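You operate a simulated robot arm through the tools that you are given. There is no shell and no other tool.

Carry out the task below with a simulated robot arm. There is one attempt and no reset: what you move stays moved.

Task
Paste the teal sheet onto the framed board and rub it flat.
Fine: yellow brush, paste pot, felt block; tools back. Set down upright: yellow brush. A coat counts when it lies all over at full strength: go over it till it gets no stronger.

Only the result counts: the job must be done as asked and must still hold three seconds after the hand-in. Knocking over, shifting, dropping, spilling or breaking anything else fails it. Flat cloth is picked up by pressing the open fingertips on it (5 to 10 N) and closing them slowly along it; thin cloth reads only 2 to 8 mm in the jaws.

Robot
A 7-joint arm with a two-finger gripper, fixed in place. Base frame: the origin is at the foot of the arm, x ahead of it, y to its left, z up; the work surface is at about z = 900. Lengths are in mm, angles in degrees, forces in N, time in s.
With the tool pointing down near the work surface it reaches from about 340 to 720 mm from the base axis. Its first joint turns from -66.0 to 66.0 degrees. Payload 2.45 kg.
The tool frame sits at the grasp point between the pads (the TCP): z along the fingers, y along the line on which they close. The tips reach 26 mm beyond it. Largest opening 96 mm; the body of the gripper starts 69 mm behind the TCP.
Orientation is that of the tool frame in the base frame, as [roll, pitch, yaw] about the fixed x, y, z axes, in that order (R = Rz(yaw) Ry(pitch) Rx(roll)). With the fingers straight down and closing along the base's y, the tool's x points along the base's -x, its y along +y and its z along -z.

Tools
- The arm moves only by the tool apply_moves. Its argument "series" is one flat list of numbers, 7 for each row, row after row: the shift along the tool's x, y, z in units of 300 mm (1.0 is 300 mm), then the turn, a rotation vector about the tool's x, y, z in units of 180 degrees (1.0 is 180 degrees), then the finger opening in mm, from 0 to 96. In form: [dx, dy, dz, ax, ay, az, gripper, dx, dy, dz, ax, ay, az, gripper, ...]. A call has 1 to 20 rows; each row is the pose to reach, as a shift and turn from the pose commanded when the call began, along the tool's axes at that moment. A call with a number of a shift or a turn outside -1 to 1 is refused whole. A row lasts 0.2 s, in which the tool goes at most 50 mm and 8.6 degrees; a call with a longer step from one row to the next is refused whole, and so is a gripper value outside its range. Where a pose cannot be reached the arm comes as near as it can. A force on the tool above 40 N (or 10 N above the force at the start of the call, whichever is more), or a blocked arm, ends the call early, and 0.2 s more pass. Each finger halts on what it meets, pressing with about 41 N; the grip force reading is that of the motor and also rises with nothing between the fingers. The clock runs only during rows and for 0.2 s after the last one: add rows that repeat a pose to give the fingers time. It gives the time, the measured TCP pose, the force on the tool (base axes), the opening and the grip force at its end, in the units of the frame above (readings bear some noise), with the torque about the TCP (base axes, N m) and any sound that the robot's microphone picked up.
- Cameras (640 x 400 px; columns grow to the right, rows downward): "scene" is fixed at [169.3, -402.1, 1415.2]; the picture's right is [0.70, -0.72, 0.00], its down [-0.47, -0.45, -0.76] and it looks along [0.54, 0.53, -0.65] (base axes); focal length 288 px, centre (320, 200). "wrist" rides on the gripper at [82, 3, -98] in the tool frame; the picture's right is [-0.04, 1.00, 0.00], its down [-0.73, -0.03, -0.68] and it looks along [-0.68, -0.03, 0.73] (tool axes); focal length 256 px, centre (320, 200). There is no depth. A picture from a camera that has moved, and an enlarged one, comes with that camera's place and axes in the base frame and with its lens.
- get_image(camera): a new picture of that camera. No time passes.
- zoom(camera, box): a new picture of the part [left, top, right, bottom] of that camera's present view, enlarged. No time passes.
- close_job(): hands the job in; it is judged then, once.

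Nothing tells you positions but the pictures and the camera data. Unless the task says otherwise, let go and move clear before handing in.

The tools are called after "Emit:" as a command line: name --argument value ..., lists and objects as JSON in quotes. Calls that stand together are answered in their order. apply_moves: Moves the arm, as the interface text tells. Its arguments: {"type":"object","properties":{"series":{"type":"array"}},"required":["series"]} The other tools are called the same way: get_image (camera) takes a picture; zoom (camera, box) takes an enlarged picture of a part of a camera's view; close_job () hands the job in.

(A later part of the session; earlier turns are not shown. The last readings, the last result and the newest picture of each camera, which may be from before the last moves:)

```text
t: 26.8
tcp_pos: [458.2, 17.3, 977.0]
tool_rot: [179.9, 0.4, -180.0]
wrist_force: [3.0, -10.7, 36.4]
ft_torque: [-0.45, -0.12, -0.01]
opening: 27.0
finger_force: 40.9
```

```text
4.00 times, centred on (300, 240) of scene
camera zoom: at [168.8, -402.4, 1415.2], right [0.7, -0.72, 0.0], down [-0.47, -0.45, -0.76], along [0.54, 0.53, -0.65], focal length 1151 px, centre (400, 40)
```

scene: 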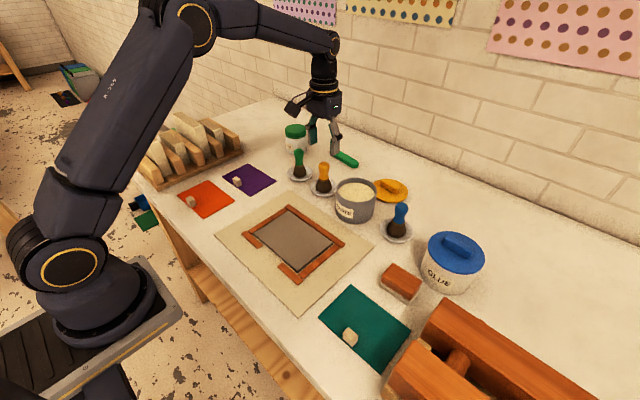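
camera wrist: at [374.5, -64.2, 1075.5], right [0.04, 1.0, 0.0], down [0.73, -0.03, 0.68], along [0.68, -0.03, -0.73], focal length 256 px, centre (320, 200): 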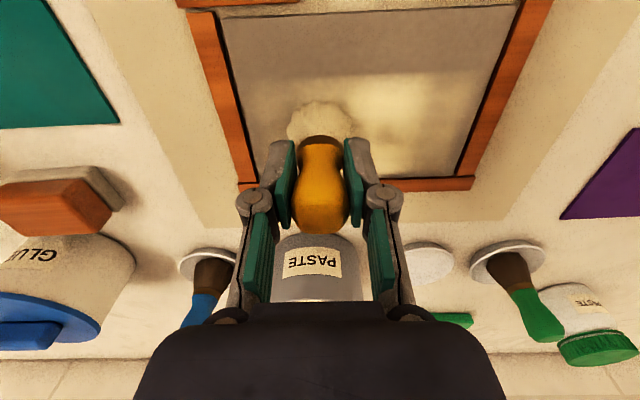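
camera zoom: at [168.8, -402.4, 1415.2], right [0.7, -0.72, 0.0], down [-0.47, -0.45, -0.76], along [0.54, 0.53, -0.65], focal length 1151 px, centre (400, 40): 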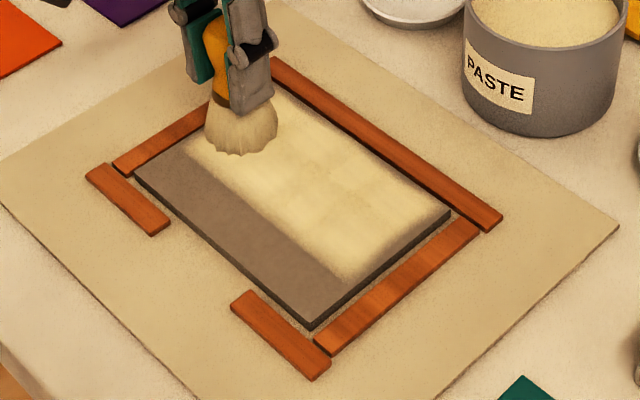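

The coat is laying well and covers a wide band reaching the far edge. I'm easing the pressure, shifting to the near half, and stroking there.

Emit:
apply_moves --series '[0, 0, -0.006, 0, 0, 0, 10, 0.06, 0, -0.006, 0, 0, 0, 10, 0.12, 0, -0.006, 0, 0, 0, 10, 0.12, 0, -0.006, 0, 0, 0, 10]'

```text
t: 27.8
tcp_pos: [420.0, 18.4, 977.3]
tool_rot: [180.0, 0.2, 179.9]
wrist_force: [8.1, 1.5, 17.7]
ft_torque: [0.13, -0.62, 0.01]
opening: 26.9
finger_force: 41.0
```

Contact here is about 18 N. I'm stroking toward −y at x ≈ 420 with a gentle rise.

Emit:
apply_moves --series '[0, -0.05, -0.0005, 0, 0, 0, 10, 0, -0.1, -0.001, 0, 0, 0, 10, 0, -0.15, -0.0015, 0, 0, 0, 10, 0, -0.2, -0.002, 0, 0, 0, 10, 0, -0.2, -0.002, 0, 0, 0, 10]'

```text
t: 29.0
tcp_pos: [418.1, -42.0, 977.9]
tool_rot: [180.0, 0.0, -179.8]
wrist_force: [-0.8, 3.2, 6.3]
ft_torque: [0.1, 0.02, 0.05]
opening: 26.8
finger_force: 41.5
```

Emit:
apply_moves --series '[0, -0.05, 0.001, 0, 0, 0, 10, 0, -0.1, 0.0015, 0, 0, 0, 10, 0, -0.15, 0.0015, 0, 0, 0, 10, 0, -0.193, 0.0015, 0, 0, 0, 10, 0, -0.193, 0.0015, 0, 0, 0, 10]'

Emit:
zoom --camera "scene" --box '[240, 190, 360, 290]'

Emit:
get_image --camera "wrist"

```text
t: 30.2
tcp_pos: [421.6, -100.5, 978.7]
tool_rot: [-180.0, 0.0, 180.0]
wrist_force: [-0.7, 0.1, 0.0]
ft_torque: [-0.03, 0.0, 0.01]
opening: 26.8
finger_force: 41.3
```

```text
4.00 times, centred on (300, 240) of scene
camera zoom: at [169.3, -402.1, 1415.2], right [0.7, -0.72, 0.0], down [-0.47, -0.45, -0.76], along [0.54, 0.53, -0.65], focal length 1151 px, centre (400, 40)
```

zoom: 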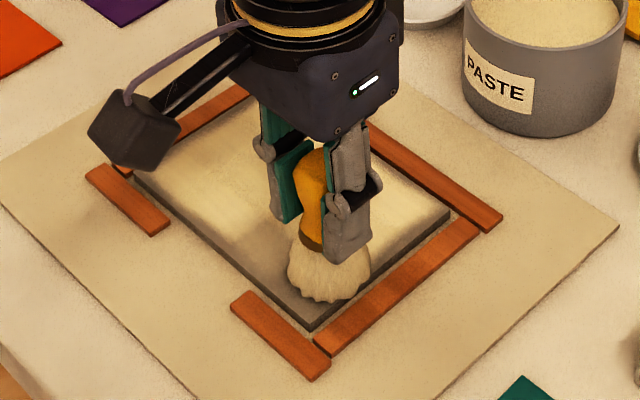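

```text
taken
camera wrist: at [339.2, -97.2, 1076.7], right [0.04, 1.0, 0.0], down [0.73, -0.03, 0.68], along [0.68, -0.03, -0.73], focal length 256 px, centre (320, 200)
```

wrist: 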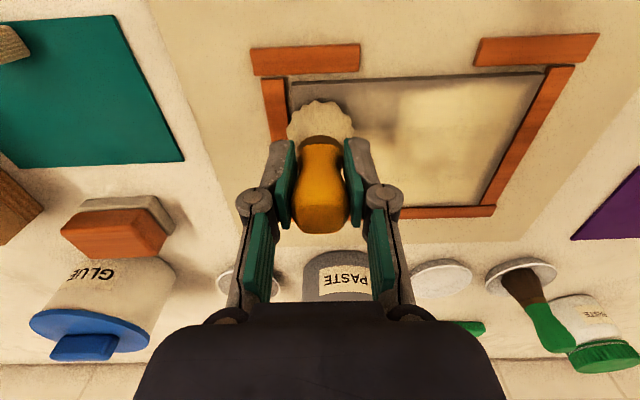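

Contact was lost at the end of that stroke. I'm pressing and stroking back toward +y on the near half.

Emit:
apply_moves --series '[0, 0, 0.004, 0, 0, 0, 10, 0, 0.05, 0.004, 0, 0, 0, 10, 0, 0.1, 0.004, 0, 0, 0, 10, 0, 0.15, 0.004, 0, 0, 0, 10, 0, 0.2, 0.004, 0, 0, 0, 10, 0, 0.2, 0.004, 0, 0, 0, 10]'

```text
t: 31.6
tcp_pos: [421.0, -41.9, 977.9]
tool_rot: [-180.0, 0.2, 179.9]
wrist_force: [0.6, -6.1, 17.9]
ft_torque: [-0.34, 0.0, 0.0]
opening: 27.1
finger_force: 41.1
```

Emit:
apply_moves --series '[0, 0.05, 0.0, 0, 0, 0, 10, 0, 0.1, 0.0, 0, 0, 0, 10, 0, 0.15, 0.0, 0, 0, 0, 10, 0, 0.2, 0.0, 0, 0, 0, 10, 0, 0.2, 0.0, 0, 0, 0, 10]'

Emit:
zoom --camera "scene" --box '[240, 190, 360, 290]'

Emit:
get_image --camera "wrist"

```text
t: 32.8
tcp_pos: [420.3, 19.9, 977.6]
tool_rot: [179.9, -0.1, -179.9]
wrist_force: [-1.4, -0.7, 3.2]
ft_torque: [-0.03, 0.02, -0.02]
opening: 26.9
finger_force: 41.2
```

```text
4.00 times, centred on (300, 240) of scene
camera zoom: at [169.2, -402.2, 1415.2], right [0.7, -0.72, 0.0], down [-0.47, -0.45, -0.76], along [0.54, 0.53, -0.65], focal length 1151 px, centre (400, 40)
```

zoom: 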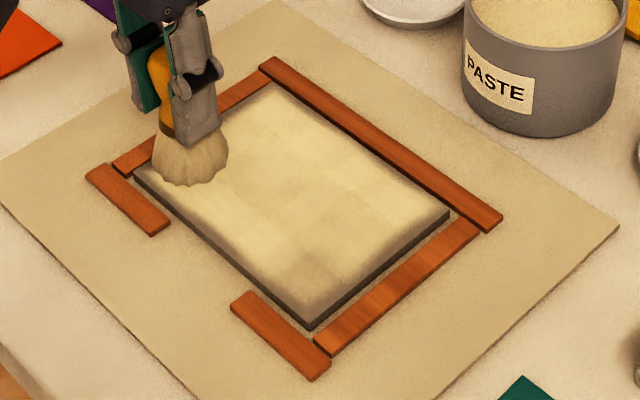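

```text
taken
camera wrist: at [338.5, 22.7, 1075.8], right [0.04, 1.0, 0.0], down [0.73, -0.03, 0.68], along [0.68, -0.03, -0.73], focal length 256 px, centre (320, 200)
```

wrist: 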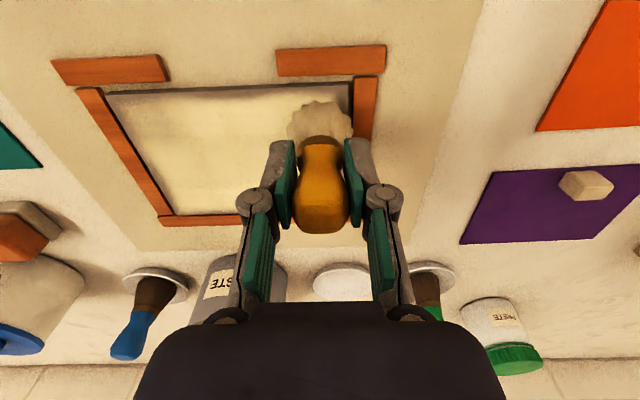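

Coverage is nearly full and the bristles are drying. I'm lifting off and returning to the pot for more paste.

Emit:
apply_moves --series '[0, 0, -0.03, 0, 0, 0, 10, 0, 0, -0.1, 0, 0, 0, 10, 0, 0, -0.2, 0, 0, 0, 10, 0, 0, -0.3, 0, 0, 0, 10, -0.03, -0.015, -0.36, 0, 0, 0, 10, -0.13, -0.062, -0.36, 0, 0, 0, 10, -0.24, -0.114, -0.36, 0, 0, 0, 10, -0.35, -0.166, -0.36, 0, 0, 0, 10, -0.46, -0.218, -0.36, 0, 0, 0, 10, -0.57, -0.27, -0.36, 0, 0, 0, 10, -0.66, -0.313, -0.36, 0, 0, 0, 10, -0.7057, -0.335, -0.36, 0, 0, 0, 10, -0.7057, -0.335, -0.36, 0, 0, 0, 10, -0.7057, -0.335, -0.36, 0, 0, 0, 10]'

Emit:
zoom --camera "scene" --box '[240, 195, 350, 285]'

Emit:
get_image --camera "wrist"

```text
t: 35.8
tcp_pos: [632.5, -80.5, 1085.6]
tool_rot: [-180.0, 0.1, -179.9]
wrist_force: [1.1, 0.0, 0.5]
ft_torque: [0.0, 0.02, 0.0]
opening: 27.0
finger_force: 41.0
```

```text
4.44 times, centred on (295, 240) of scene
camera zoom: at [169.3, -402.1, 1415.2], right [0.7, -0.72, 0.0], down [-0.47, -0.45, -0.76], along [0.54, 0.53, -0.65], focal length 1279 px, centre (431, 22)
```

zoom: 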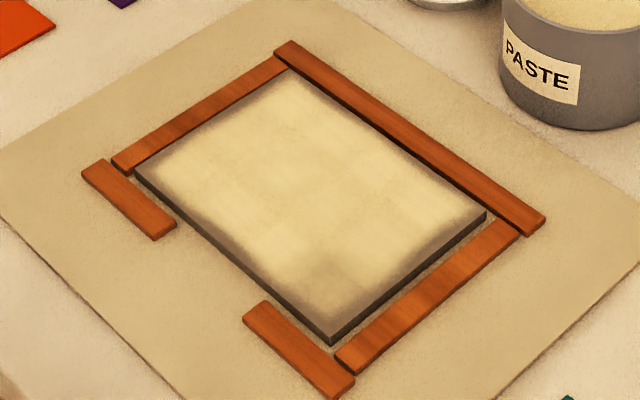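

```text
taken
camera wrist: at [549.2, -78.7, 1183.4], right [0.04, 1.0, 0.0], down [0.73, -0.03, 0.68], along [0.68, -0.03, -0.73], focal length 256 px, centre (320, 200)
```

wrist: 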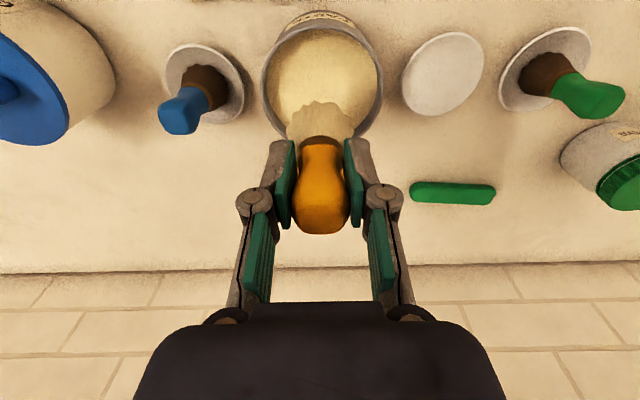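

The coat covers the interior, with a thin grey margin all round that may be where the coat area ends. I'm dipping again gently.

Emit:
apply_moves --series '[0, 0, 0.05, 0, 0, 0, 10, 0, 0, 0.1, 0, 0, 0, 10, 0, 0, 0.15, 0, 0, 0, 10, 0, 0, 0.175, 0, 0, 0, 10, 0, 0, 0.19, 0, 0, 0, 10, 0, 0, 0.194, 0, 0, 0, 10, 0, 0, 0.194, 0, 0, 0, 10]'

Emit:
zoom --camera "wrist" --box '[220, 20, 420, 170]'

```text
t: 37.4
tcp_pos: [631.8, -82.3, 1026.6]
tool_rot: [180.0, 0.1, -180.0]
wrist_force: [-0.3, -0.8, -1.1]
ft_torque: [0.0, 0.05, 0.01]
opening: 27.0
finger_force: 41.1
```

```text
2.67 times, centred on (320, 95) of wrist
camera zoom: at [550.7, -78.4, 1124.8], right [0.04, 1.0, 0.0], down [0.73, -0.03, 0.68], along [0.68, -0.03, -0.73], focal length 683 px, centre (320, 480)
```

zoom: 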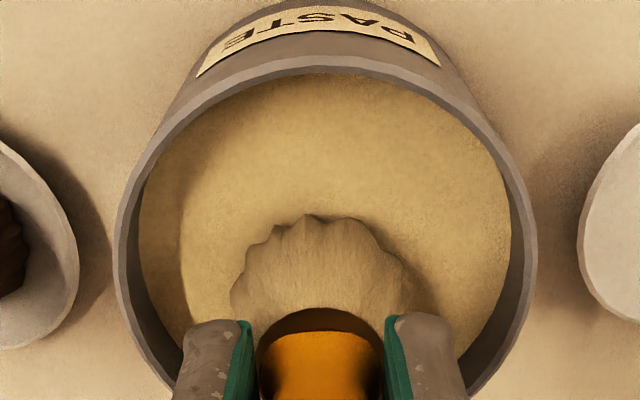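

No contact yet, so I'm lowering a little more.

Emit:
apply_moves --series '[0, 0, 0.004, 0, 0, 0, 10, 0, 0, 0.007, 0, 0, 0, 10, 0, 0, 0.007, 0, 0, 0, 10]'

Emit:
zoom --camera "wrist" --box '[220, 20, 420, 170]'

```text
t: 38.2
tcp_pos: [632.0, -82.4, 1026.6]
tool_rot: [-180.0, 0.3, -180.0]
wrist_force: [-3.4, -0.1, 13.1]
ft_torque: [0.04, 0.37, 0.03]
opening: 26.6
finger_force: 41.2
```

```text
2.67 times, centred on (320, 95) of wrist
camera zoom: at [550.0, -78.2, 1123.6], right [0.04, 1.0, 0.0], down [0.73, -0.03, 0.68], along [0.68, -0.03, -0.73], focal length 683 px, centre (320, 480)
```

zoom: 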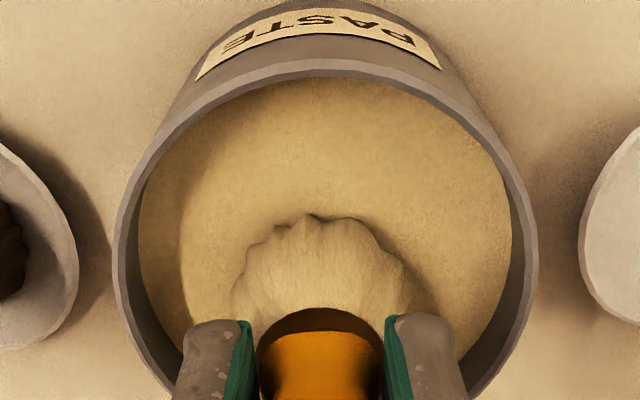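

Now in contact at 13 N and the bristles are lightening. I'll hold a moment to load fully.

Emit:
apply_moves --series '[0, 0, 0.002, 0, 0, 0, 10, 0, 0, 0.002, 0, 0, 0, 10, 0, 0, 0.002, 0, 0, 0, 10, 0, 0, 0.002, 0, 0, 0, 10]'

Emit:
zoom --camera "wrist" --box '[220, 20, 420, 170]'

```text
t: 39.2
tcp_pos: [633.2, -82.1, 1026.0]
tool_rot: [180.0, 0.2, 180.0]
wrist_force: [-5.2, 0.8, 30.8]
ft_torque: [0.01, 0.48, 0.02]
opening: 26.8
finger_force: 41.3
```

```text
2.67 times, centred on (320, 95) of wrist
camera zoom: at [550.1, -78.3, 1123.2], right [0.04, 1.0, 0.0], down [0.73, -0.03, 0.68], along [0.68, -0.03, -0.73], focal length 683 px, centre (320, 480)
```

zoom: 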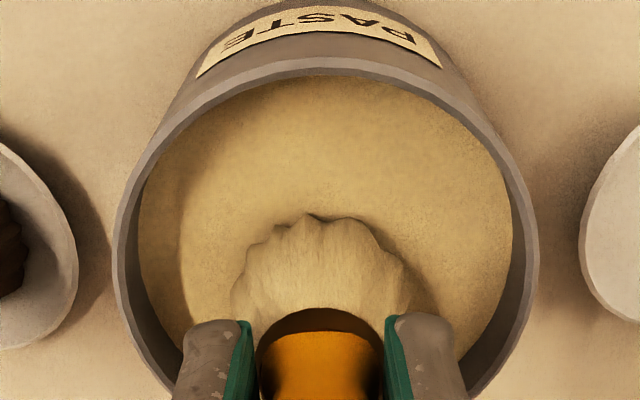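

The brush is loaded again. I'm carrying it to the far strip (x ≈ 488), starting at the −y end, just above contact.

Emit:
apply_moves --series '[0, 0, -0.02, 0, 0, 0, 10, 0, 0, -0.07, 0, 0, 0, 10, 0, 0, -0.13, 0, 0, 0, 10, 0, 0, -0.195, 0, 0, 0, 10, 0.05, -0.006, -0.195, 0, 0, 0, 10, 0.13, -0.015, -0.195, 0, 0, 0, 10, 0.21, -0.024, -0.195, 0, 0, 0, 10, 0.29, -0.033, -0.195, 0, 0, 0, 10, 0.37, -0.042, -0.195, 0, 0, 0, 10, 0.44, -0.05, -0.195, 0, 0, 0, 10, 0.482, -0.053, -0.195, 0, 0, 0, 10, 0.482, -0.053, -0.13, 0, 0, 0, 10, 0.482, -0.053, -0.05, 0, 0, 0, 10, 0.482, -0.053, 0.03, 0, 0, 0, 10, 0.482, -0.053, 0.1, 0, 0, 0, 10, 0.482, -0.053, 0.135, 0, 0, 0, 10, 0.482, -0.053, 0.148, 0, 0, 0, 10, 0.482, -0.053, 0.148, 0, 0, 0, 10]'

Emit:
get_image --camera "wrist"

```text
t: 43.0
tcp_pos: [487.8, -97.3, 979.2]
tool_rot: [179.9, 0.1, -179.9]
wrist_force: [0.0, 0.1, 0.1]
ft_torque: [0.0, 0.01, -0.04]
opening: 26.7
finger_force: 40.6
```

```text
taken
camera wrist: at [405.9, -93.9, 1076.9], right [0.04, 1.0, 0.0], down [0.73, -0.03, 0.68], along [0.68, -0.03, -0.73], focal length 256 px, centre (320, 200)
```

wrist: 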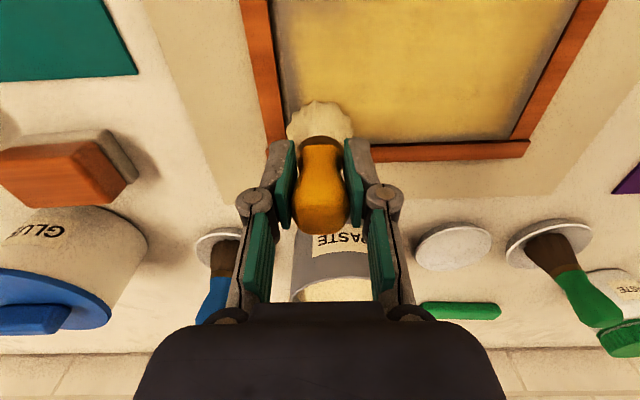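

The brush is positioned. I'm pressing and stroking +y along the far strip.

Emit:
apply_moves --series '[0, 0, 0.0065, 0, 0, 0, 10, 0, 0.05, 0.0065, 0, 0, 0, 10, 0, 0.1, 0.0065, 0, 0, 0, 10, 0, 0.15, 0.0065, 0, 0, 0, 10, 0, 0.2, 0.0065, 0, 0, 0, 10, 0, 0.2, 0.0065, 0, 0, 0, 10]'

```text
t: 44.4
tcp_pos: [487.7, -37.5, 978.6]
tool_rot: [180.0, 0.1, 179.9]
wrist_force: [-0.2, -1.2, 5.7]
ft_torque: [-0.1, 0.0, -0.02]
opening: 26.7
finger_force: 41.7
```

Emit:
apply_moves --series '[0, 0, 0.003, 0, 0, 0, 10, 0, 0.05, 0.003, 0, 0, 0, 10, 0, 0.1, 0.003, 0, 0, 0, 10, 0, 0.15, 0.003, 0, 0, 0, 10, 0, 0.19, 0.003, 0, 0, 0, 10, 0, 0.19, 0.003, 0, 0, 0, 10]'

Emit:
zoom --camera "scene" --box '[240, 195, 350, 285]'

```text
t: 45.8
tcp_pos: [488.2, 18.5, 977.3]
tool_rot: [180.0, 0.2, 179.9]
wrist_force: [-0.6, -8.6, 25.2]
ft_torque: [-0.38, 0.17, 0.01]
opening: 26.7
finger_force: 41.4
```

```text
4.44 times, centred on (295, 240) of scene
camera zoom: at [168.9, -402.4, 1415.2], right [0.7, -0.72, 0.0], down [-0.47, -0.45, -0.76], along [0.54, 0.53, -0.65], focal length 1279 px, centre (431, 22)
```

zoom: 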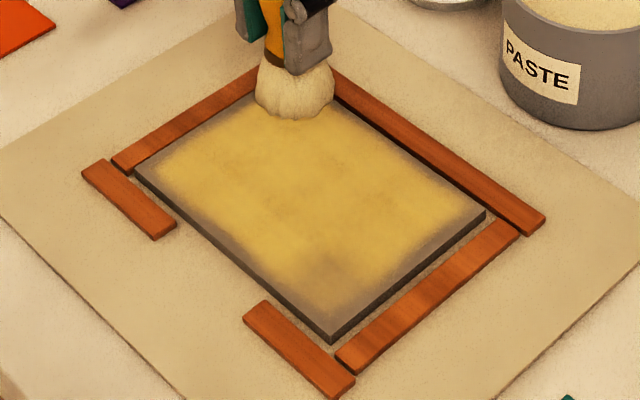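

The coat is building and shifting colour as it sets, so I'll work briskly. I'm sweeping along the +y end to the near strip and then along it toward −y.

Emit:
apply_moves --series '[0.06, 0, -0.002, 0, 0, 0, 10, 0.12, 0, -0.002, 0, 0, 0, 10, 0.18, 0, -0.002, 0, 0, 0, 10, 0.25, 0, -0.002, 0, 0, 0, 10, 0.25, -0.05, -0.002, 0, 0, 0, 10, 0.25, -0.1, -0.0025, 0, 0, 0, 10, 0.25, -0.15, -0.003, 0, 0, 0, 10, 0.25, -0.2, -0.003, 0, 0, 0, 10, 0.25, -0.25, -0.002, 0, 0, 0, 10, 0.25, -0.3, -0.001, 0, 0, 0, 10, 0.25, -0.35, 0, 0, 0, 0, 10, 0.25, -0.39, 0.001, 0, 0, 0, 10, 0.25, -0.39, 0.001, 0, 0, 0, 10]'

Emit:
zoom --camera "scene" --box '[240, 195, 350, 285]'

Emit:
get_image --camera "wrist"

```text
t: 48.6
tcp_pos: [415.1, -97.1, 978.2]
tool_rot: [179.9, 0.2, -180.0]
wrist_force: [0.9, 4.2, 15.8]
ft_torque: [0.31, -0.02, 0.05]
opening: 26.8
finger_force: 41.3
```

```text
4.44 times, centred on (295, 240) of scene
camera zoom: at [169.1, -402.0, 1415.3], right [0.7, -0.72, 0.0], down [-0.47, -0.45, -0.76], along [0.54, 0.53, -0.65], focal length 1279 px, centre (431, 22)
```

zoom: 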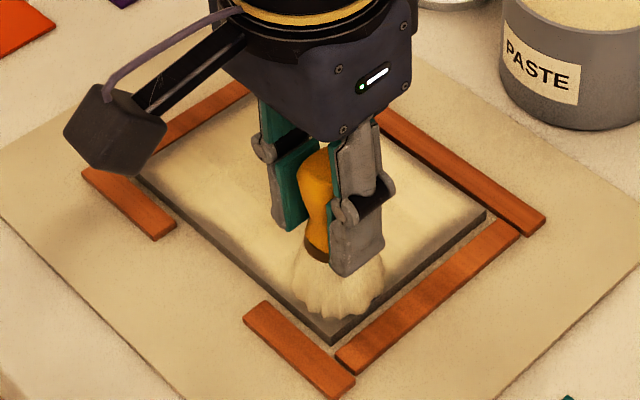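

```text
taken
camera wrist: at [332.4, -93.4, 1075.4], right [0.04, 1.0, 0.0], down [0.73, -0.03, 0.68], along [0.68, -0.03, -0.73], focal length 256 px, centre (320, 200)
```

wrist: 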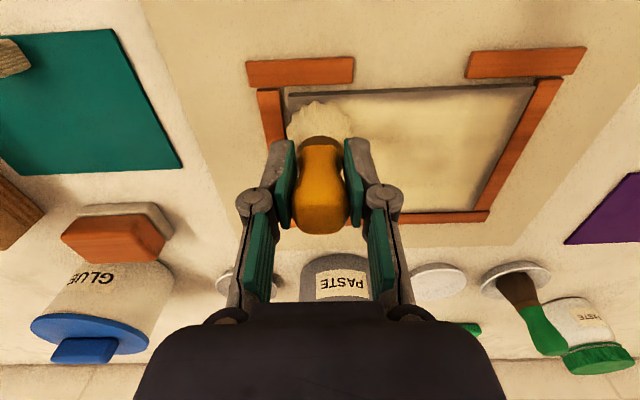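

Recoated areas go pale (wet) again, so it is drying over time. I'm finishing with a sweep along the −y end and a pass down the middle.

Emit:
apply_moves --series '[-0.06, 0, 0, 0, 0, 0, 10, -0.12, 0, 0, 0, 0, 0, 10, -0.18, 0, 0, 0, 0, 0, 10, -0.245, 0, 0, 0, 0, 0, 10, -0.18, 0, 0, 0, 0, 0, 10, -0.117, 0, 0, 0, 0, 0, 10, -0.117, 0.06, -0.0005, 0, 0, 0, 10, -0.117, 0.12, -0.001, 0, 0, 0, 10, -0.117, 0.18, -0.001, 0, 0, 0, 10, -0.117, 0.24, -0.001, 0, 0, 0, 10, -0.117, 0.3, 0, 0, 0, 0, 10, -0.117, 0.35, 0.0005, 0, 0, 0, 10, -0.117, 0.39, 0.001, 0, 0, 0, 10, -0.117, 0.39, 0.001, 0, 0, 0, 10]'

Emit:
zoom --camera "scene" --box '[240, 195, 350, 285]'

Emit:
get_image --camera "wrist"

```text
t: 50.8
tcp_pos: [448.0, -32.5, 978.1]
tool_rot: [180.0, 0.3, 180.0]
wrist_force: [-2.2, 2.4, 10.2]
ft_torque: [0.25, 0.2, 0.05]
opening: 27.1
finger_force: 40.7
stopped in row 10: the force on the tool passed its limit at 40 N (the readings are from after the stop); the commanded pose is now the measured one
```

```text
4.44 times, centred on (295, 240) of scene
camera zoom: at [169.1, -402.1, 1415.3], right [0.7, -0.72, 0.0], down [-0.47, -0.45, -0.76], along [0.54, 0.53, -0.65], focal length 1279 px, centre (431, 22)
```

zoom: 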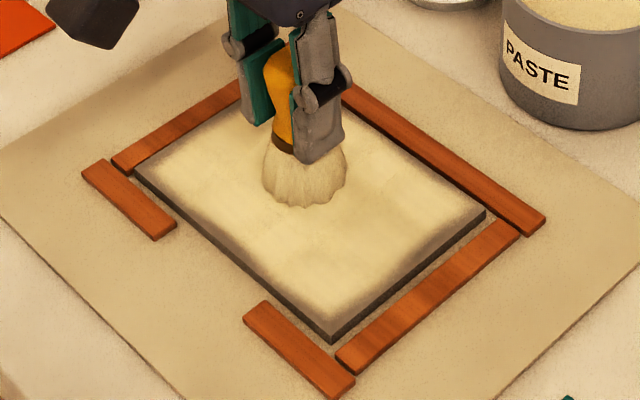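

```text
taken
camera wrist: at [366.5, -29.6, 1075.2], right [0.04, 1.0, 0.0], down [0.73, -0.03, 0.68], along [0.68, -0.03, -0.73], focal length 256 px, centre (320, 200)
```

wrist: 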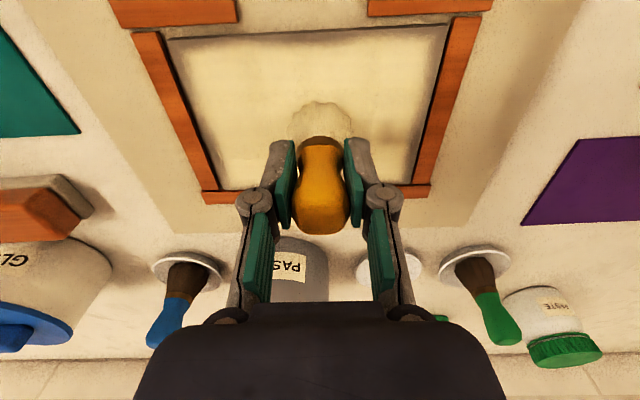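

I'm checking edge coverage in detail.

Emit:
zoom --camera "wrist" --box '[150, 15, 300, 110]'

Emit:
zoom --camera "wrist" --box '[330, 15, 480, 200]'

Emit:
zoom --camera "scene" --box '[290, 225, 350, 285]'

```text
4.21 times, centred on (225, 62) of wrist
camera zoom: at [366.5, -29.6, 1075.2], right [0.04, 1.0, 0.0], down [0.73, -0.03, 0.68], along [0.68, -0.03, -0.73], focal length 1078 px, centre (720, 779)
```

zoom: 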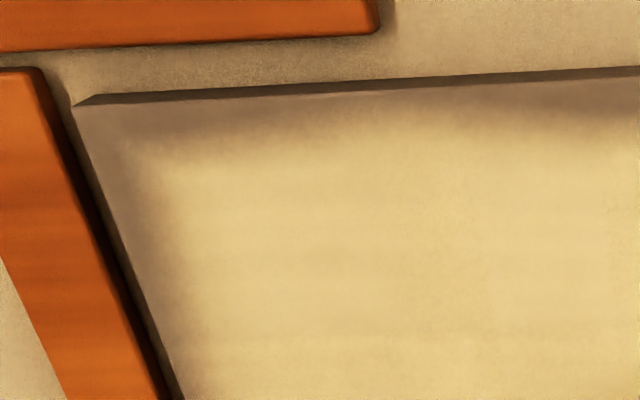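

```text
2.16 times, centred on (405, 108) of wrist
camera zoom: at [366.5, -29.6, 1075.2], right [0.04, 1.0, 0.0], down [0.73, -0.03, 0.68], along [0.68, -0.03, -0.73], focal length 554 px, centre (136, 400)
```

zoom: 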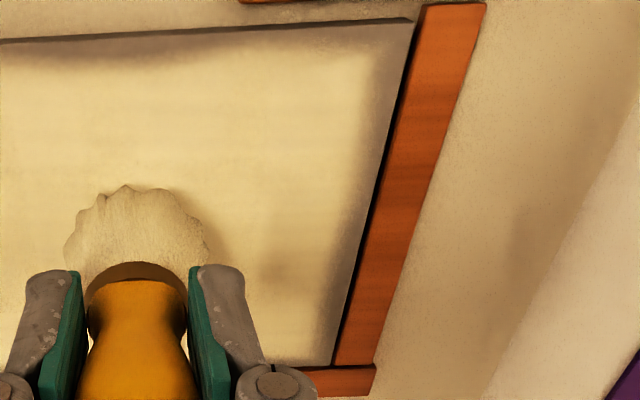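

```text
6.67 times, centred on (320, 255) of scene
camera zoom: at [169.1, -402.1, 1415.3], right [0.7, -0.72, 0.0], down [-0.47, -0.45, -0.76], along [0.54, 0.53, -0.65], focal length 1918 px, centre (320, -167)
```

zoom: 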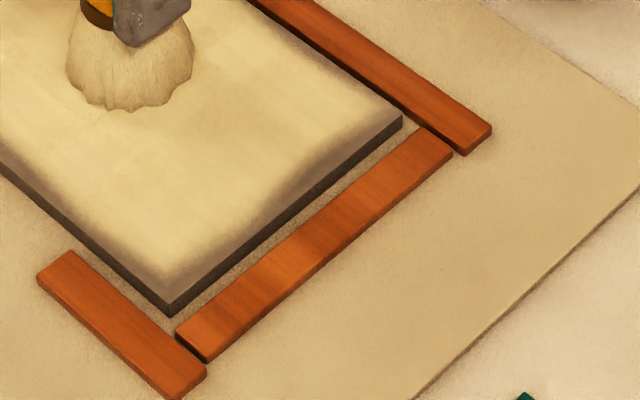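

The coat leaves a thin margin near the edges. The board stands about 4 mm above the frame, so I'll run a perimeter pass a little over the edges.

Emit:
apply_moves --series '[0.07, 0, 0, 0, 0, 0, 10, 0.14, 0, 0, 0, 0, 0, 10, 0.14, -0.07, 0.0005, 0, 0, 0, 10, 0.14, -0.14, 0.0015, 0, 0, 0, 10, 0.14, -0.21, 0.0025, 0, 0, 0, 10, 0.14, -0.245, 0.003, 0, 0, 0, 10, 0.07, -0.245, 0.003, 0, 0, 0, 10, 0, -0.245, 0.003, 0, 0, 0, 10, -0.07, -0.245, 0.003, 0, 0, 0, 10, -0.14, -0.245, 0.003, 0, 0, 0, 10, -0.165, -0.245, 0.003, 0, 0, 0, 10, -0.165, -0.21, 0.0025, 0, 0, 0, 10, -0.165, -0.14, 0.0015, 0, 0, 0, 10, -0.165, -0.07, 0.0005, 0, 0, 0, 10, -0.165, 0, 0.0005, 0, 0, 0, 10, -0.165, 0.07, 0.001, 0, 0, 0, 10, -0.165, 0.14, 0.002, 0, 0, 0, 10, -0.165, 0.195, 0.003, 0, 0, 0, 10, -0.1, 0.195, 0.003, 0, 0, 0, 10, -0.03, 0.195, 0.003, 0, 0, 0, 10]'

Emit:
get_image --camera "wrist"

Emit:
zoom --camera "scene" --box '[240, 195, 350, 285]'

```text
t: 52.3
tcp_pos: [412.2, -108.7, 977.8]
tool_rot: [-180.0, 0.0, 179.7]
wrist_force: [-0.7, 0.0, 10.8]
ft_torque: [0.06, -0.18, 0.03]
opening: 26.9
finger_force: 41.0
stopped in row 7: the force on the tool passed its limit at 43 N (the readings are from after the stop); the commanded pose is now the measured one
```

```text
taken
camera wrist: at [330.4, -104.2, 1075.6], right [0.04, 1.0, 0.0], down [0.73, -0.03, 0.68], along [0.68, -0.03, -0.73], focal length 256 px, centre (320, 200)
```

wrist: 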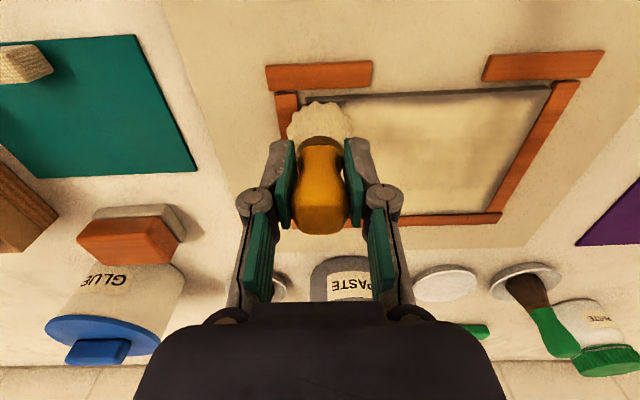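

```text
4.44 times, centred on (295, 240) of scene
camera zoom: at [169.1, -402.1, 1415.3], right [0.7, -0.72, 0.0], down [-0.47, -0.45, -0.76], along [0.54, 0.53, -0.65], focal length 1279 px, centre (431, 22)
```

zoom: 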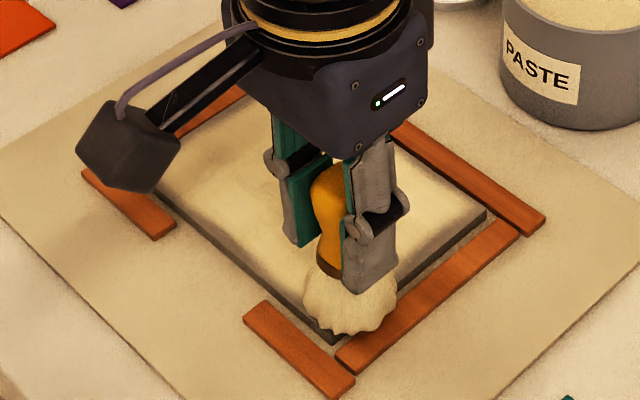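

I'm continuing the perimeter along the −y end toward the far edge at lighter pressure.

Emit:
apply_moves --series '[-0.06, 0.003, -0.0005, 0, 0, 0, 10, -0.12, 0.003, -0.0005, 0, 0, 0, 10, -0.18, 0.003, -0.0005, 0, 0, 0, 10, -0.24, 0.003, -0.0005, 0, 0, 0, 10, -0.285, 0.003, -0.0005, 0, 0, 0, 10, -0.285, 0.06, -0.0005, 0, 0, 0, 10, -0.285, 0.12, -0.001, 0, 0, 0, 10]'

```text
t: 53.9
tcp_pos: [498.5, -72.0, 977.8]
tool_rot: [-179.9, 0.0, 179.9]
wrist_force: [1.3, -8.1, 21.6]
ft_torque: [-0.41, -0.04, 0.05]
opening: 26.5
finger_force: 40.4
```

Emit:
apply_moves --series '[0, 0.06, -0.001, 0, 0, 0, 10, 0, 0.12, -0.001, 0, 0, 0, 10, 0, 0.18, -0.001, 0, 0, 0, 10, 0, 0.24, -0.001, 0, 0, 0, 10, 0, 0.3, -0.0005, 0, 0, 0, 10, 0, 0.335, 0, 0, 0, 0, 10]'

Emit:
zoom --camera "scene" --box '[240, 195, 350, 285]'

```text
t: 55.3
tcp_pos: [497.8, 28.3, 977.0]
tool_rot: [-179.9, -0.1, 179.8]
wrist_force: [0.1, -8.9, 25.3]
ft_torque: [-0.56, 0.06, 0.06]
opening: 27.0
finger_force: 40.8
```

```text
4.44 times, centred on (295, 240) of scene
camera zoom: at [168.9, -402.4, 1415.2], right [0.7, -0.72, 0.0], down [-0.47, -0.45, -0.76], along [0.54, 0.53, -0.65], focal length 1279 px, centre (431, 22)
```

zoom: 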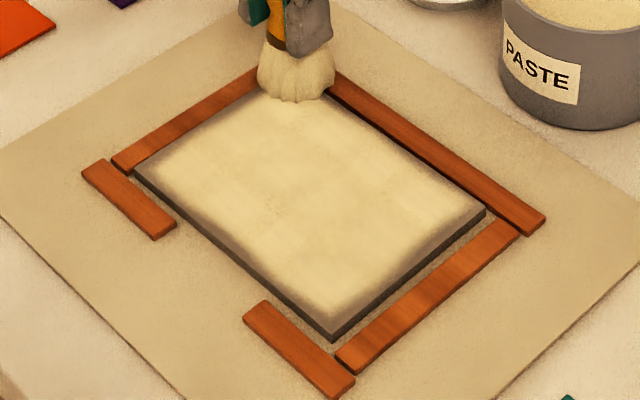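

The margin stays even where the brush overlapped the edge, so the coat area itself is slightly inset. I'm finishing the loop along the +y end and the near edge.

Emit:
apply_moves --series '[0.06, -0.01, -0.002, 0, 0, 0, 10, 0.12, -0.01, -0.002, 0, 0, 0, 10, 0.18, -0.01, -0.002, 0, 0, 0, 10, 0.24, -0.01, -0.002, 0, 0, 0, 10, 0.3, -0.01, -0.002, 0, 0, 0, 10, 0.3, -0.06, -0.002, 0, 0, 0, 10, 0.3, -0.12, -0.0025, 0, 0, 0, 10]'

```text
t: 56.9
tcp_pos: [406.6, -6.5, 977.6]
tool_rot: [180.0, -0.2, 179.9]
wrist_force: [0.4, 2.6, 6.6]
ft_torque: [0.26, -0.2, 0.06]
opening: 27.1
finger_force: 41.0
```

Emit:
apply_moves --series '[0, -0.06, 0.001, 0, 0, 0, 10, 0, -0.12, 0.001, 0, 0, 0, 10, 0, -0.18, 0.001, 0, 0, 0, 10, 0, -0.24, 0.0015, 0, 0, 0, 10, 0, -0.3, 0.002, 0, 0, 0, 10]'

Emit:
zoom --camera "scene" --box '[240, 195, 350, 285]'

Emit:
get_image --camera "wrist"

```text
t: 58.1
tcp_pos: [406.4, -97.8, 977.8]
tool_rot: [180.0, -0.1, 180.0]
wrist_force: [0.2, 4.7, 11.5]
ft_torque: [0.29, -0.2, 0.07]
opening: 26.8
finger_force: 41.2
```

```text
4.44 times, centred on (295, 240) of scene
camera zoom: at [169.1, -402.0, 1415.3], right [0.7, -0.72, 0.0], down [-0.47, -0.45, -0.76], along [0.54, 0.53, -0.65], focal length 1279 px, centre (431, 22)
```

zoom: 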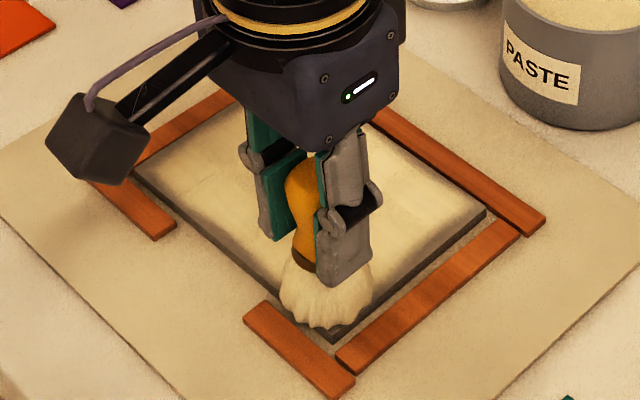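

```text
taken
camera wrist: at [325.1, -93.3, 1075.8], right [0.04, 1.0, 0.0], down [0.73, -0.03, 0.68], along [0.68, -0.03, -0.74], focal length 256 px, centre (320, 200)
```

wrist: 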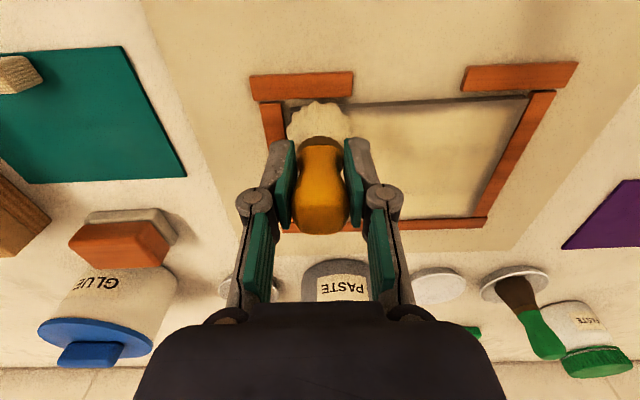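

The coat looks full. Before putting the brush back I'm measuring the sheet's grip block from this view, so the next steps are quick.

Emit:
zoom --camera "wrist" --box '[0, 30, 200, 190]'

Emit:
zoom --camera "scene" --box '[315, 280, 415, 375]'

Emit:
zoom --camera "scene" --box '[335, 315, 370, 350]'

```text
2.50 times, centred on (100, 110) of wrist
camera zoom: at [325.1, -93.3, 1075.8], right [0.04, 1.0, 0.0], down [0.73, -0.03, 0.68], along [0.68, -0.03, -0.74], focal length 640 px, centre (870, 425)
```

zoom: 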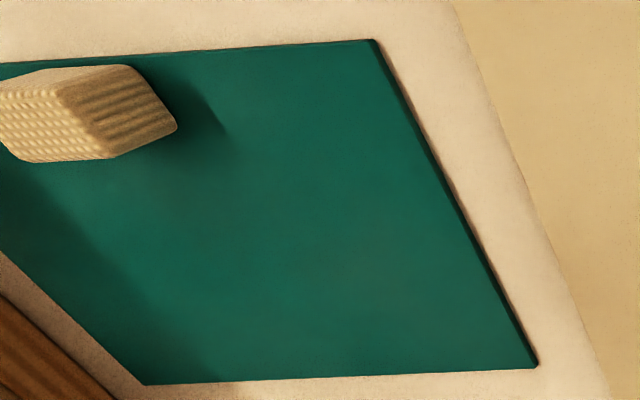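

```text
4.21 times, centred on (365, 328) of scene
camera zoom: at [169.1, -402.0, 1415.3], right [0.7, -0.72, 0.0], down [-0.47, -0.45, -0.76], along [0.54, 0.53, -0.65], focal length 1212 px, centre (130, -337)
```

zoom: 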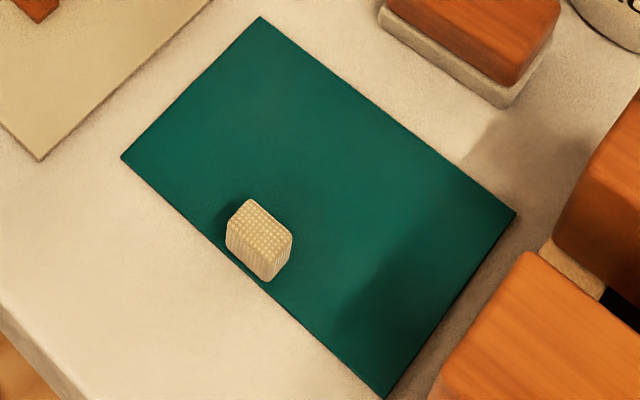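

```text
11.43 times, centred on (352, 332) of scene
camera zoom: at [169.1, -402.0, 1415.3], right [0.7, -0.72, 0.0], down [-0.47, -0.45, -0.76], along [0.54, 0.53, -0.65], focal length 3289 px, centre (-51, -1314)
```

zoom: 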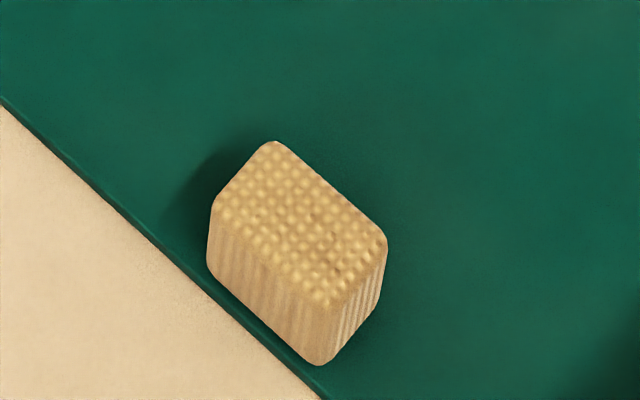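

The grip block is about 14 × 22 mm and 18 mm tall, centred near (367.5, −283.5). The brush now goes back to its dish at (636, 40.4).

Emit:
apply_moves --series '[0, 0, -0.04, 0, 0, 0, 10, 0, 0, -0.16, 0, 0, 0, 10, -0.06, 0.036, -0.28, 0, 0, 0, 10, -0.185, 0.111, -0.28, 0, 0, 0, 10, -0.31, 0.187, -0.28, 0, 0, 0, 10, -0.435, 0.262, -0.28, 0, 0, 0, 10, -0.56, 0.337, -0.28, 0, 0, 0, 10, -0.68, 0.409, -0.28, 0, 0, 0, 10, -0.7653, 0.4607, -0.26, 0, 0, 0, 10, -0.7653, 0.4607, -0.15, 0, 0, 0, 10, -0.7653, 0.4607, -0.06, 0, 0, 0, 10, -0.7653, 0.4607, -0.03, 0, 0, 0, 10, -0.7653, 0.4607, -0.03, 0, 0, 0, 10]'

Emit:
zoom --camera "wrist" --box '[220, 40, 440, 240]'

Emit:
get_image --camera "scene"

```text
t: 60.9
tcp_pos: [638.0, 41.2, 986.9]
tool_rot: [-179.9, -0.2, 179.9]
wrist_force: [-0.2, -0.3, -0.3]
ft_torque: [0.01, 0.0, -0.02]
opening: 26.9
finger_force: 40.7
```

```text
2.00 times, centred on (330, 140) of wrist
camera zoom: at [556.2, 44.6, 1084.5], right [0.04, 1.0, 0.0], down [0.74, -0.03, 0.68], along [0.68, -0.03, -0.74], focal length 512 px, centre (300, 320)
```

zoom: 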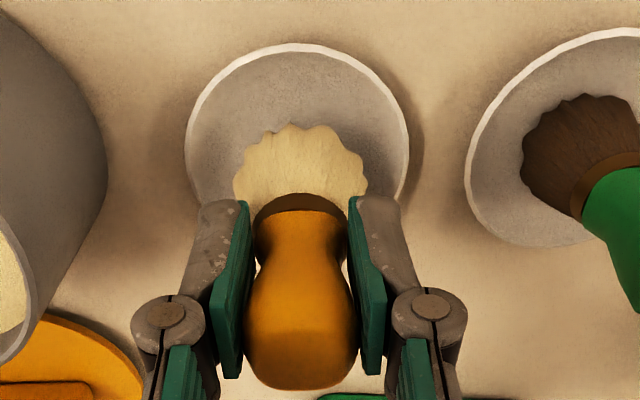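

```text
taken
```

scene: 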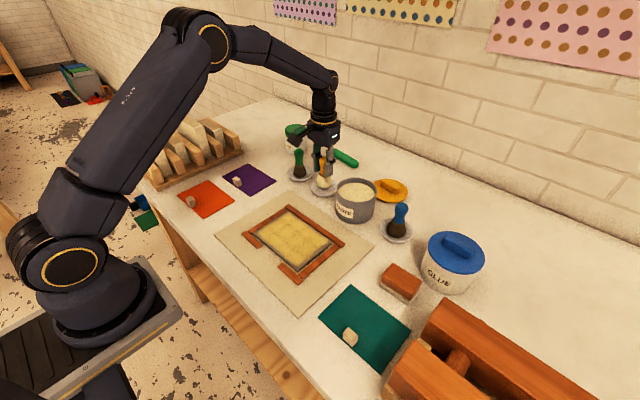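

The brush is over its dish. The coat looks yellower again, so I'm taking a closer look at it before lowering.

Emit:
zoom --camera "scene" --box '[240, 195, 350, 285]'

```text
4.44 times, centred on (295, 240) of scene
camera zoom: at [169.3, -402.1, 1415.2], right [0.7, -0.72, 0.0], down [-0.47, -0.45, -0.76], along [0.54, 0.53, -0.65], focal length 1279 px, centre (431, 22)
```

zoom: 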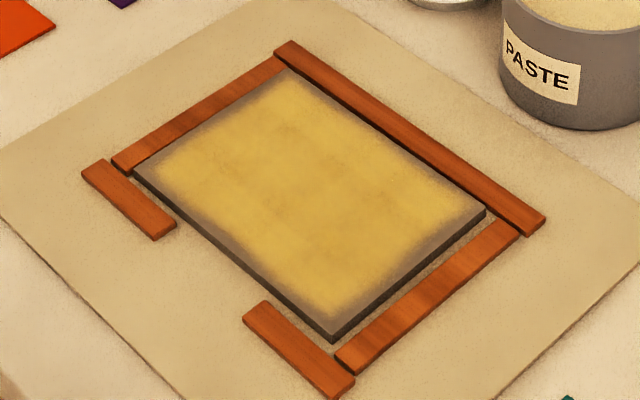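

The coat is uniform and setting, so I'm proceeding without delay. I'm lowering the brush onto its dish.

Emit:
apply_moves --series '[0.005, -0.0027, 0.015, 0, 0, 0, 10, 0.005, -0.0027, 0.035, 0, 0, 0, 10, 0.005, -0.0027, 0.045, 0, 0, 0, 10, 0.005, -0.0027, 0.049, 0, 0, 0, 10, 0.005, -0.0027, 0.049, 0, 0, 0, 10]'

```text
t: 62.1
tcp_pos: [635.9, 39.7, 971.2]
tool_rot: [-179.9, -0.2, 179.8]
wrist_force: [-1.3, -0.1, 0.1]
ft_torque: [-0.04, 0.02, 0.01]
opening: 26.9
finger_force: 41.0
```

Emit:
apply_moves --series '[0, 0, 0.003, 0, 0, 0, 10, 0, 0, 0.005, 0, 0, 0, 10, 0, 0, 0.005, 0, 0, 0, 10]'

```text
t: 62.9
tcp_pos: [635.9, 39.6, 970.7]
tool_rot: [179.9, -0.1, 179.8]
wrist_force: [-5.3, 0.8, 18.0]
ft_torque: [-0.02, 0.15, 0.03]
opening: 27.0
finger_force: 41.1
```

The brush is seated on the dish. I'm easing the pressure, opening slowly, and then rising clear.

Emit:
apply_moves --series '[0, 0, -0.003, 0, 0, 0, 22, 0, 0, -0.003, 0, 0, 0, 34, 0, 0, -0.003, 0, 0, 0, 48, 0, 0, -0.003, 0, 0, 0, 62, 0, 0, -0.003, 0, 0, 0, 64, 0, 0, -0.06, 0, 0, 0, 64, 0, 0, -0.2, 0, 0, 0, 64, 0, 0, -0.33, 0, 0, 0, 64]'

Emit:
get_image --camera "wrist"

Emit:
zoom --camera "scene" --box '[240, 130, 400, 290]'

```text
t: 64.7
tcp_pos: [636.1, 41.4, 1069.0]
tool_rot: [-179.9, -0.1, 179.7]
wrist_force: [-0.2, -0.2, -0.5]
ft_torque: [0.02, -0.02, -0.02]
opening: 64.0
finger_force: 0.0
```

```text
taken
camera wrist: at [554.3, 44.4, 1166.5], right [0.04, 1.0, 0.0], down [0.74, -0.03, 0.68], along [0.68, -0.03, -0.74], focal length 256 px, centre (320, 200)
```

wrist: 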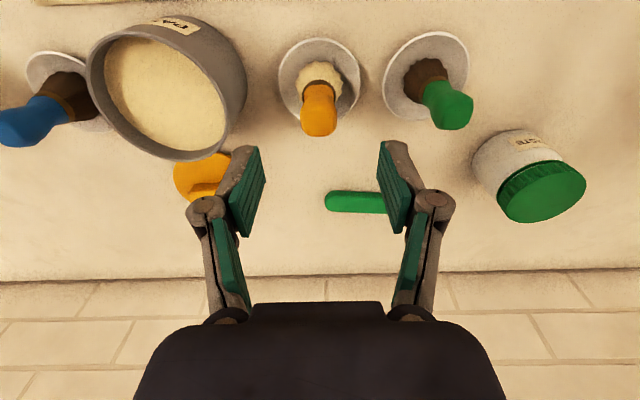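

```text
2.50 times, centred on (320, 210) of scene
camera zoom: at [169.3, -402.1, 1415.2], right [0.7, -0.72, 0.0], down [-0.47, -0.45, -0.76], along [0.54, 0.53, -0.65], focal length 719 px, centre (320, 175)
```

zoom: 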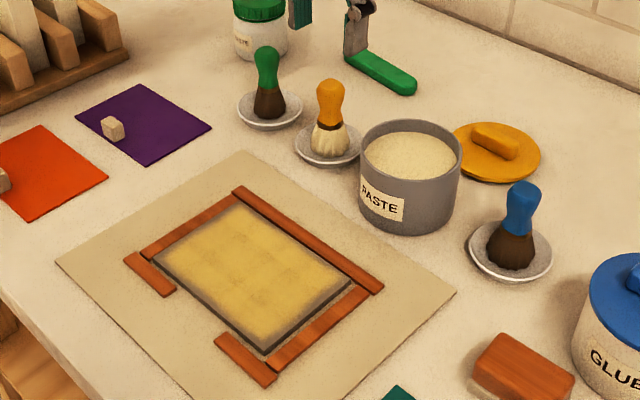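

The brush stands upright in its dish. I'm now moving over to the teal sheet's grip block.

Emit:
apply_moves --series '[0.0889, -0.1089, 0, 0, 0, 0, 60, 0.1778, -0.2178, 0, 0, 0, 0, 56, 0.2667, -0.3267, 0, 0, 0, 0, 52, 0.3556, -0.4356, 0, 0, 0, -0.0005, 50, 0.4444, -0.5444, 0, 0, 0, -0.001, 50, 0.5333, -0.6533, 0, 0, 0, -0.0017, 50, 0.6222, -0.7622, 0.05, 0, 0, -0.0017, 50, 0.7111, -0.8711, 0.12, 0, 0, -0.0017, 50, 0.8, -0.98, 0.18, 0, 0, -0.0017, 50, 0.8, -0.98, 0.18, 0, 0, -0.0017, 50]'

Emit:
get_image --camera "wrist"

```text
t: 66.9
tcp_pos: [396.9, -255.1, 1015.0]
tool_rot: [-180.0, -0.2, -179.7]
wrist_force: [-0.1, 0.1, 0.0]
ft_torque: [0.02, 0.01, 0.0]
opening: 50.0
finger_force: 0.1
```

```text
taken
camera wrist: at [314.8, -251.4, 1111.2], right [0.04, 1.0, 0.0], down [0.74, -0.03, 0.68], along [0.68, -0.03, -0.74], focal length 256 px, centre (320, 200)
```

wrist: 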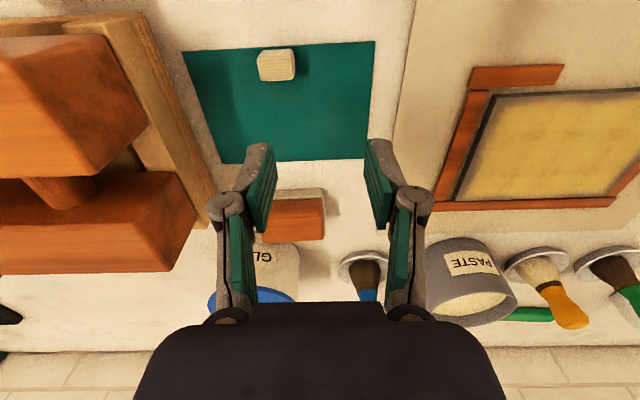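

Emit:
zoom --camera "wrist" --box '[170, 20, 400, 180]'

```text
2.50 times, centred on (285, 100) of wrist
camera zoom: at [314.8, -251.4, 1111.2], right [0.04, 1.0, 0.0], down [0.74, -0.03, 0.68], along [0.68, -0.03, -0.74], focal length 640 px, centre (408, 450)
```

zoom: 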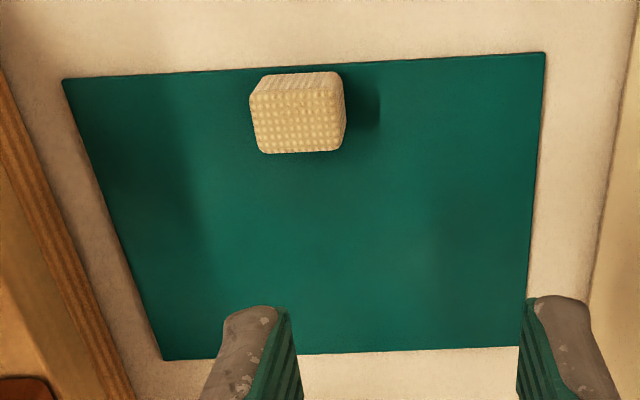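

The sheet spans x 357–456, y −354 to −213, and its grip block is centred at (366.7, −283.3), about 15 × 25 mm with its top near z 924. I'm descending around it.

Emit:
apply_moves --series '[0.05, -0.047, 0.06, 0, 0, 0, 50, 0.1007, -0.094, 0.14, 0, 0, 0, 50, 0.1007, -0.094, 0.21, 0, 0, 0, 50, 0.1007, -0.094, 0.26, 0, 0, 0, 50, 0.1007, -0.094, 0.26, 0, 0, 0, 50]'

Emit:
zoom --camera "wrist" --box '[200, 80, 440, 260]'

```text
t: 68.1
tcp_pos: [366.8, -281.3, 938.2]
tool_rot: [-180.0, -0.2, -179.9]
wrist_force: [0.4, -0.6, 0.2]
ft_torque: [0.0, 0.04, 0.02]
opening: 50.1
finger_force: 0.0
```

```text
2.22 times, centred on (320, 170) of wrist
camera zoom: at [283.8, -277.5, 1035.5], right [0.04, 1.0, 0.0], down [0.74, -0.03, 0.68], along [0.68, -0.03, -0.74], focal length 569 px, centre (320, 267)
```

zoom: 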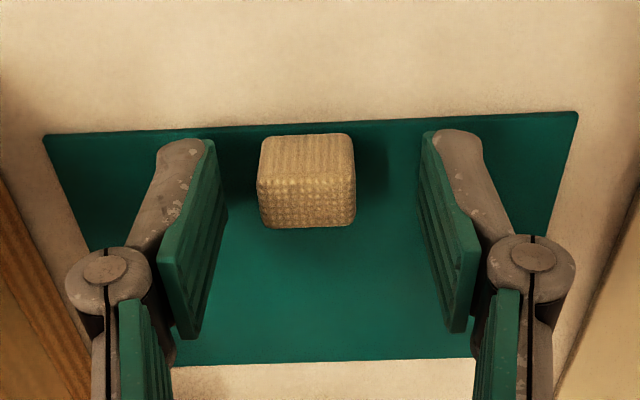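

The block sits about 3 mm toward −y. I'm centring, lowering to z ≈ 931 and closing.

Emit:
apply_moves --series '[0, -0.0093, 0.012, 0, 0, 0, 50, 0, -0.0093, 0.024, 0, 0, 0, 50, 0, -0.0093, 0.024, 0, 0, 0, 40, 0, -0.0093, 0.024, 0, 0, 0, 30, 0, -0.0093, 0.024, 0, 0, 0, 20, 0, -0.0093, 0.024, 0, 0, 0, 12, 0, -0.0093, 0.024, 0, 0, 0, 12]'

Emit:
get_image --camera "wrist"

```text
t: 69.7
tcp_pos: [365.0, -284.0, 930.5]
tool_rot: [179.9, -0.2, -180.0]
wrist_force: [0.2, -0.4, 0.3]
ft_torque: [-0.02, 0.02, -0.03]
opening: 22.4
finger_force: 40.9
```

```text
taken
camera wrist: at [283.4, -281.1, 1028.7], right [0.04, 1.0, 0.0], down [0.74, -0.03, 0.68], along [0.68, -0.03, -0.74], focal length 256 px, centre (320, 200)
```

wrist: 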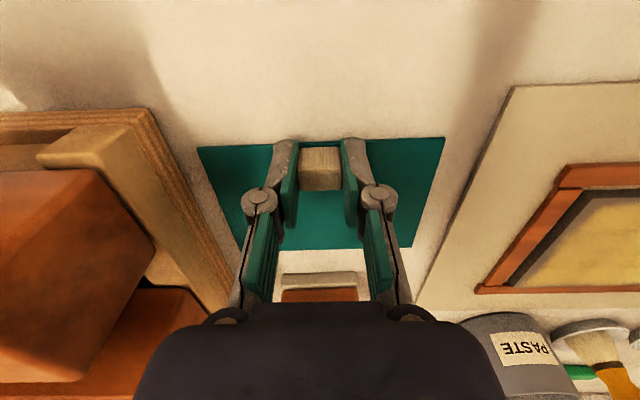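

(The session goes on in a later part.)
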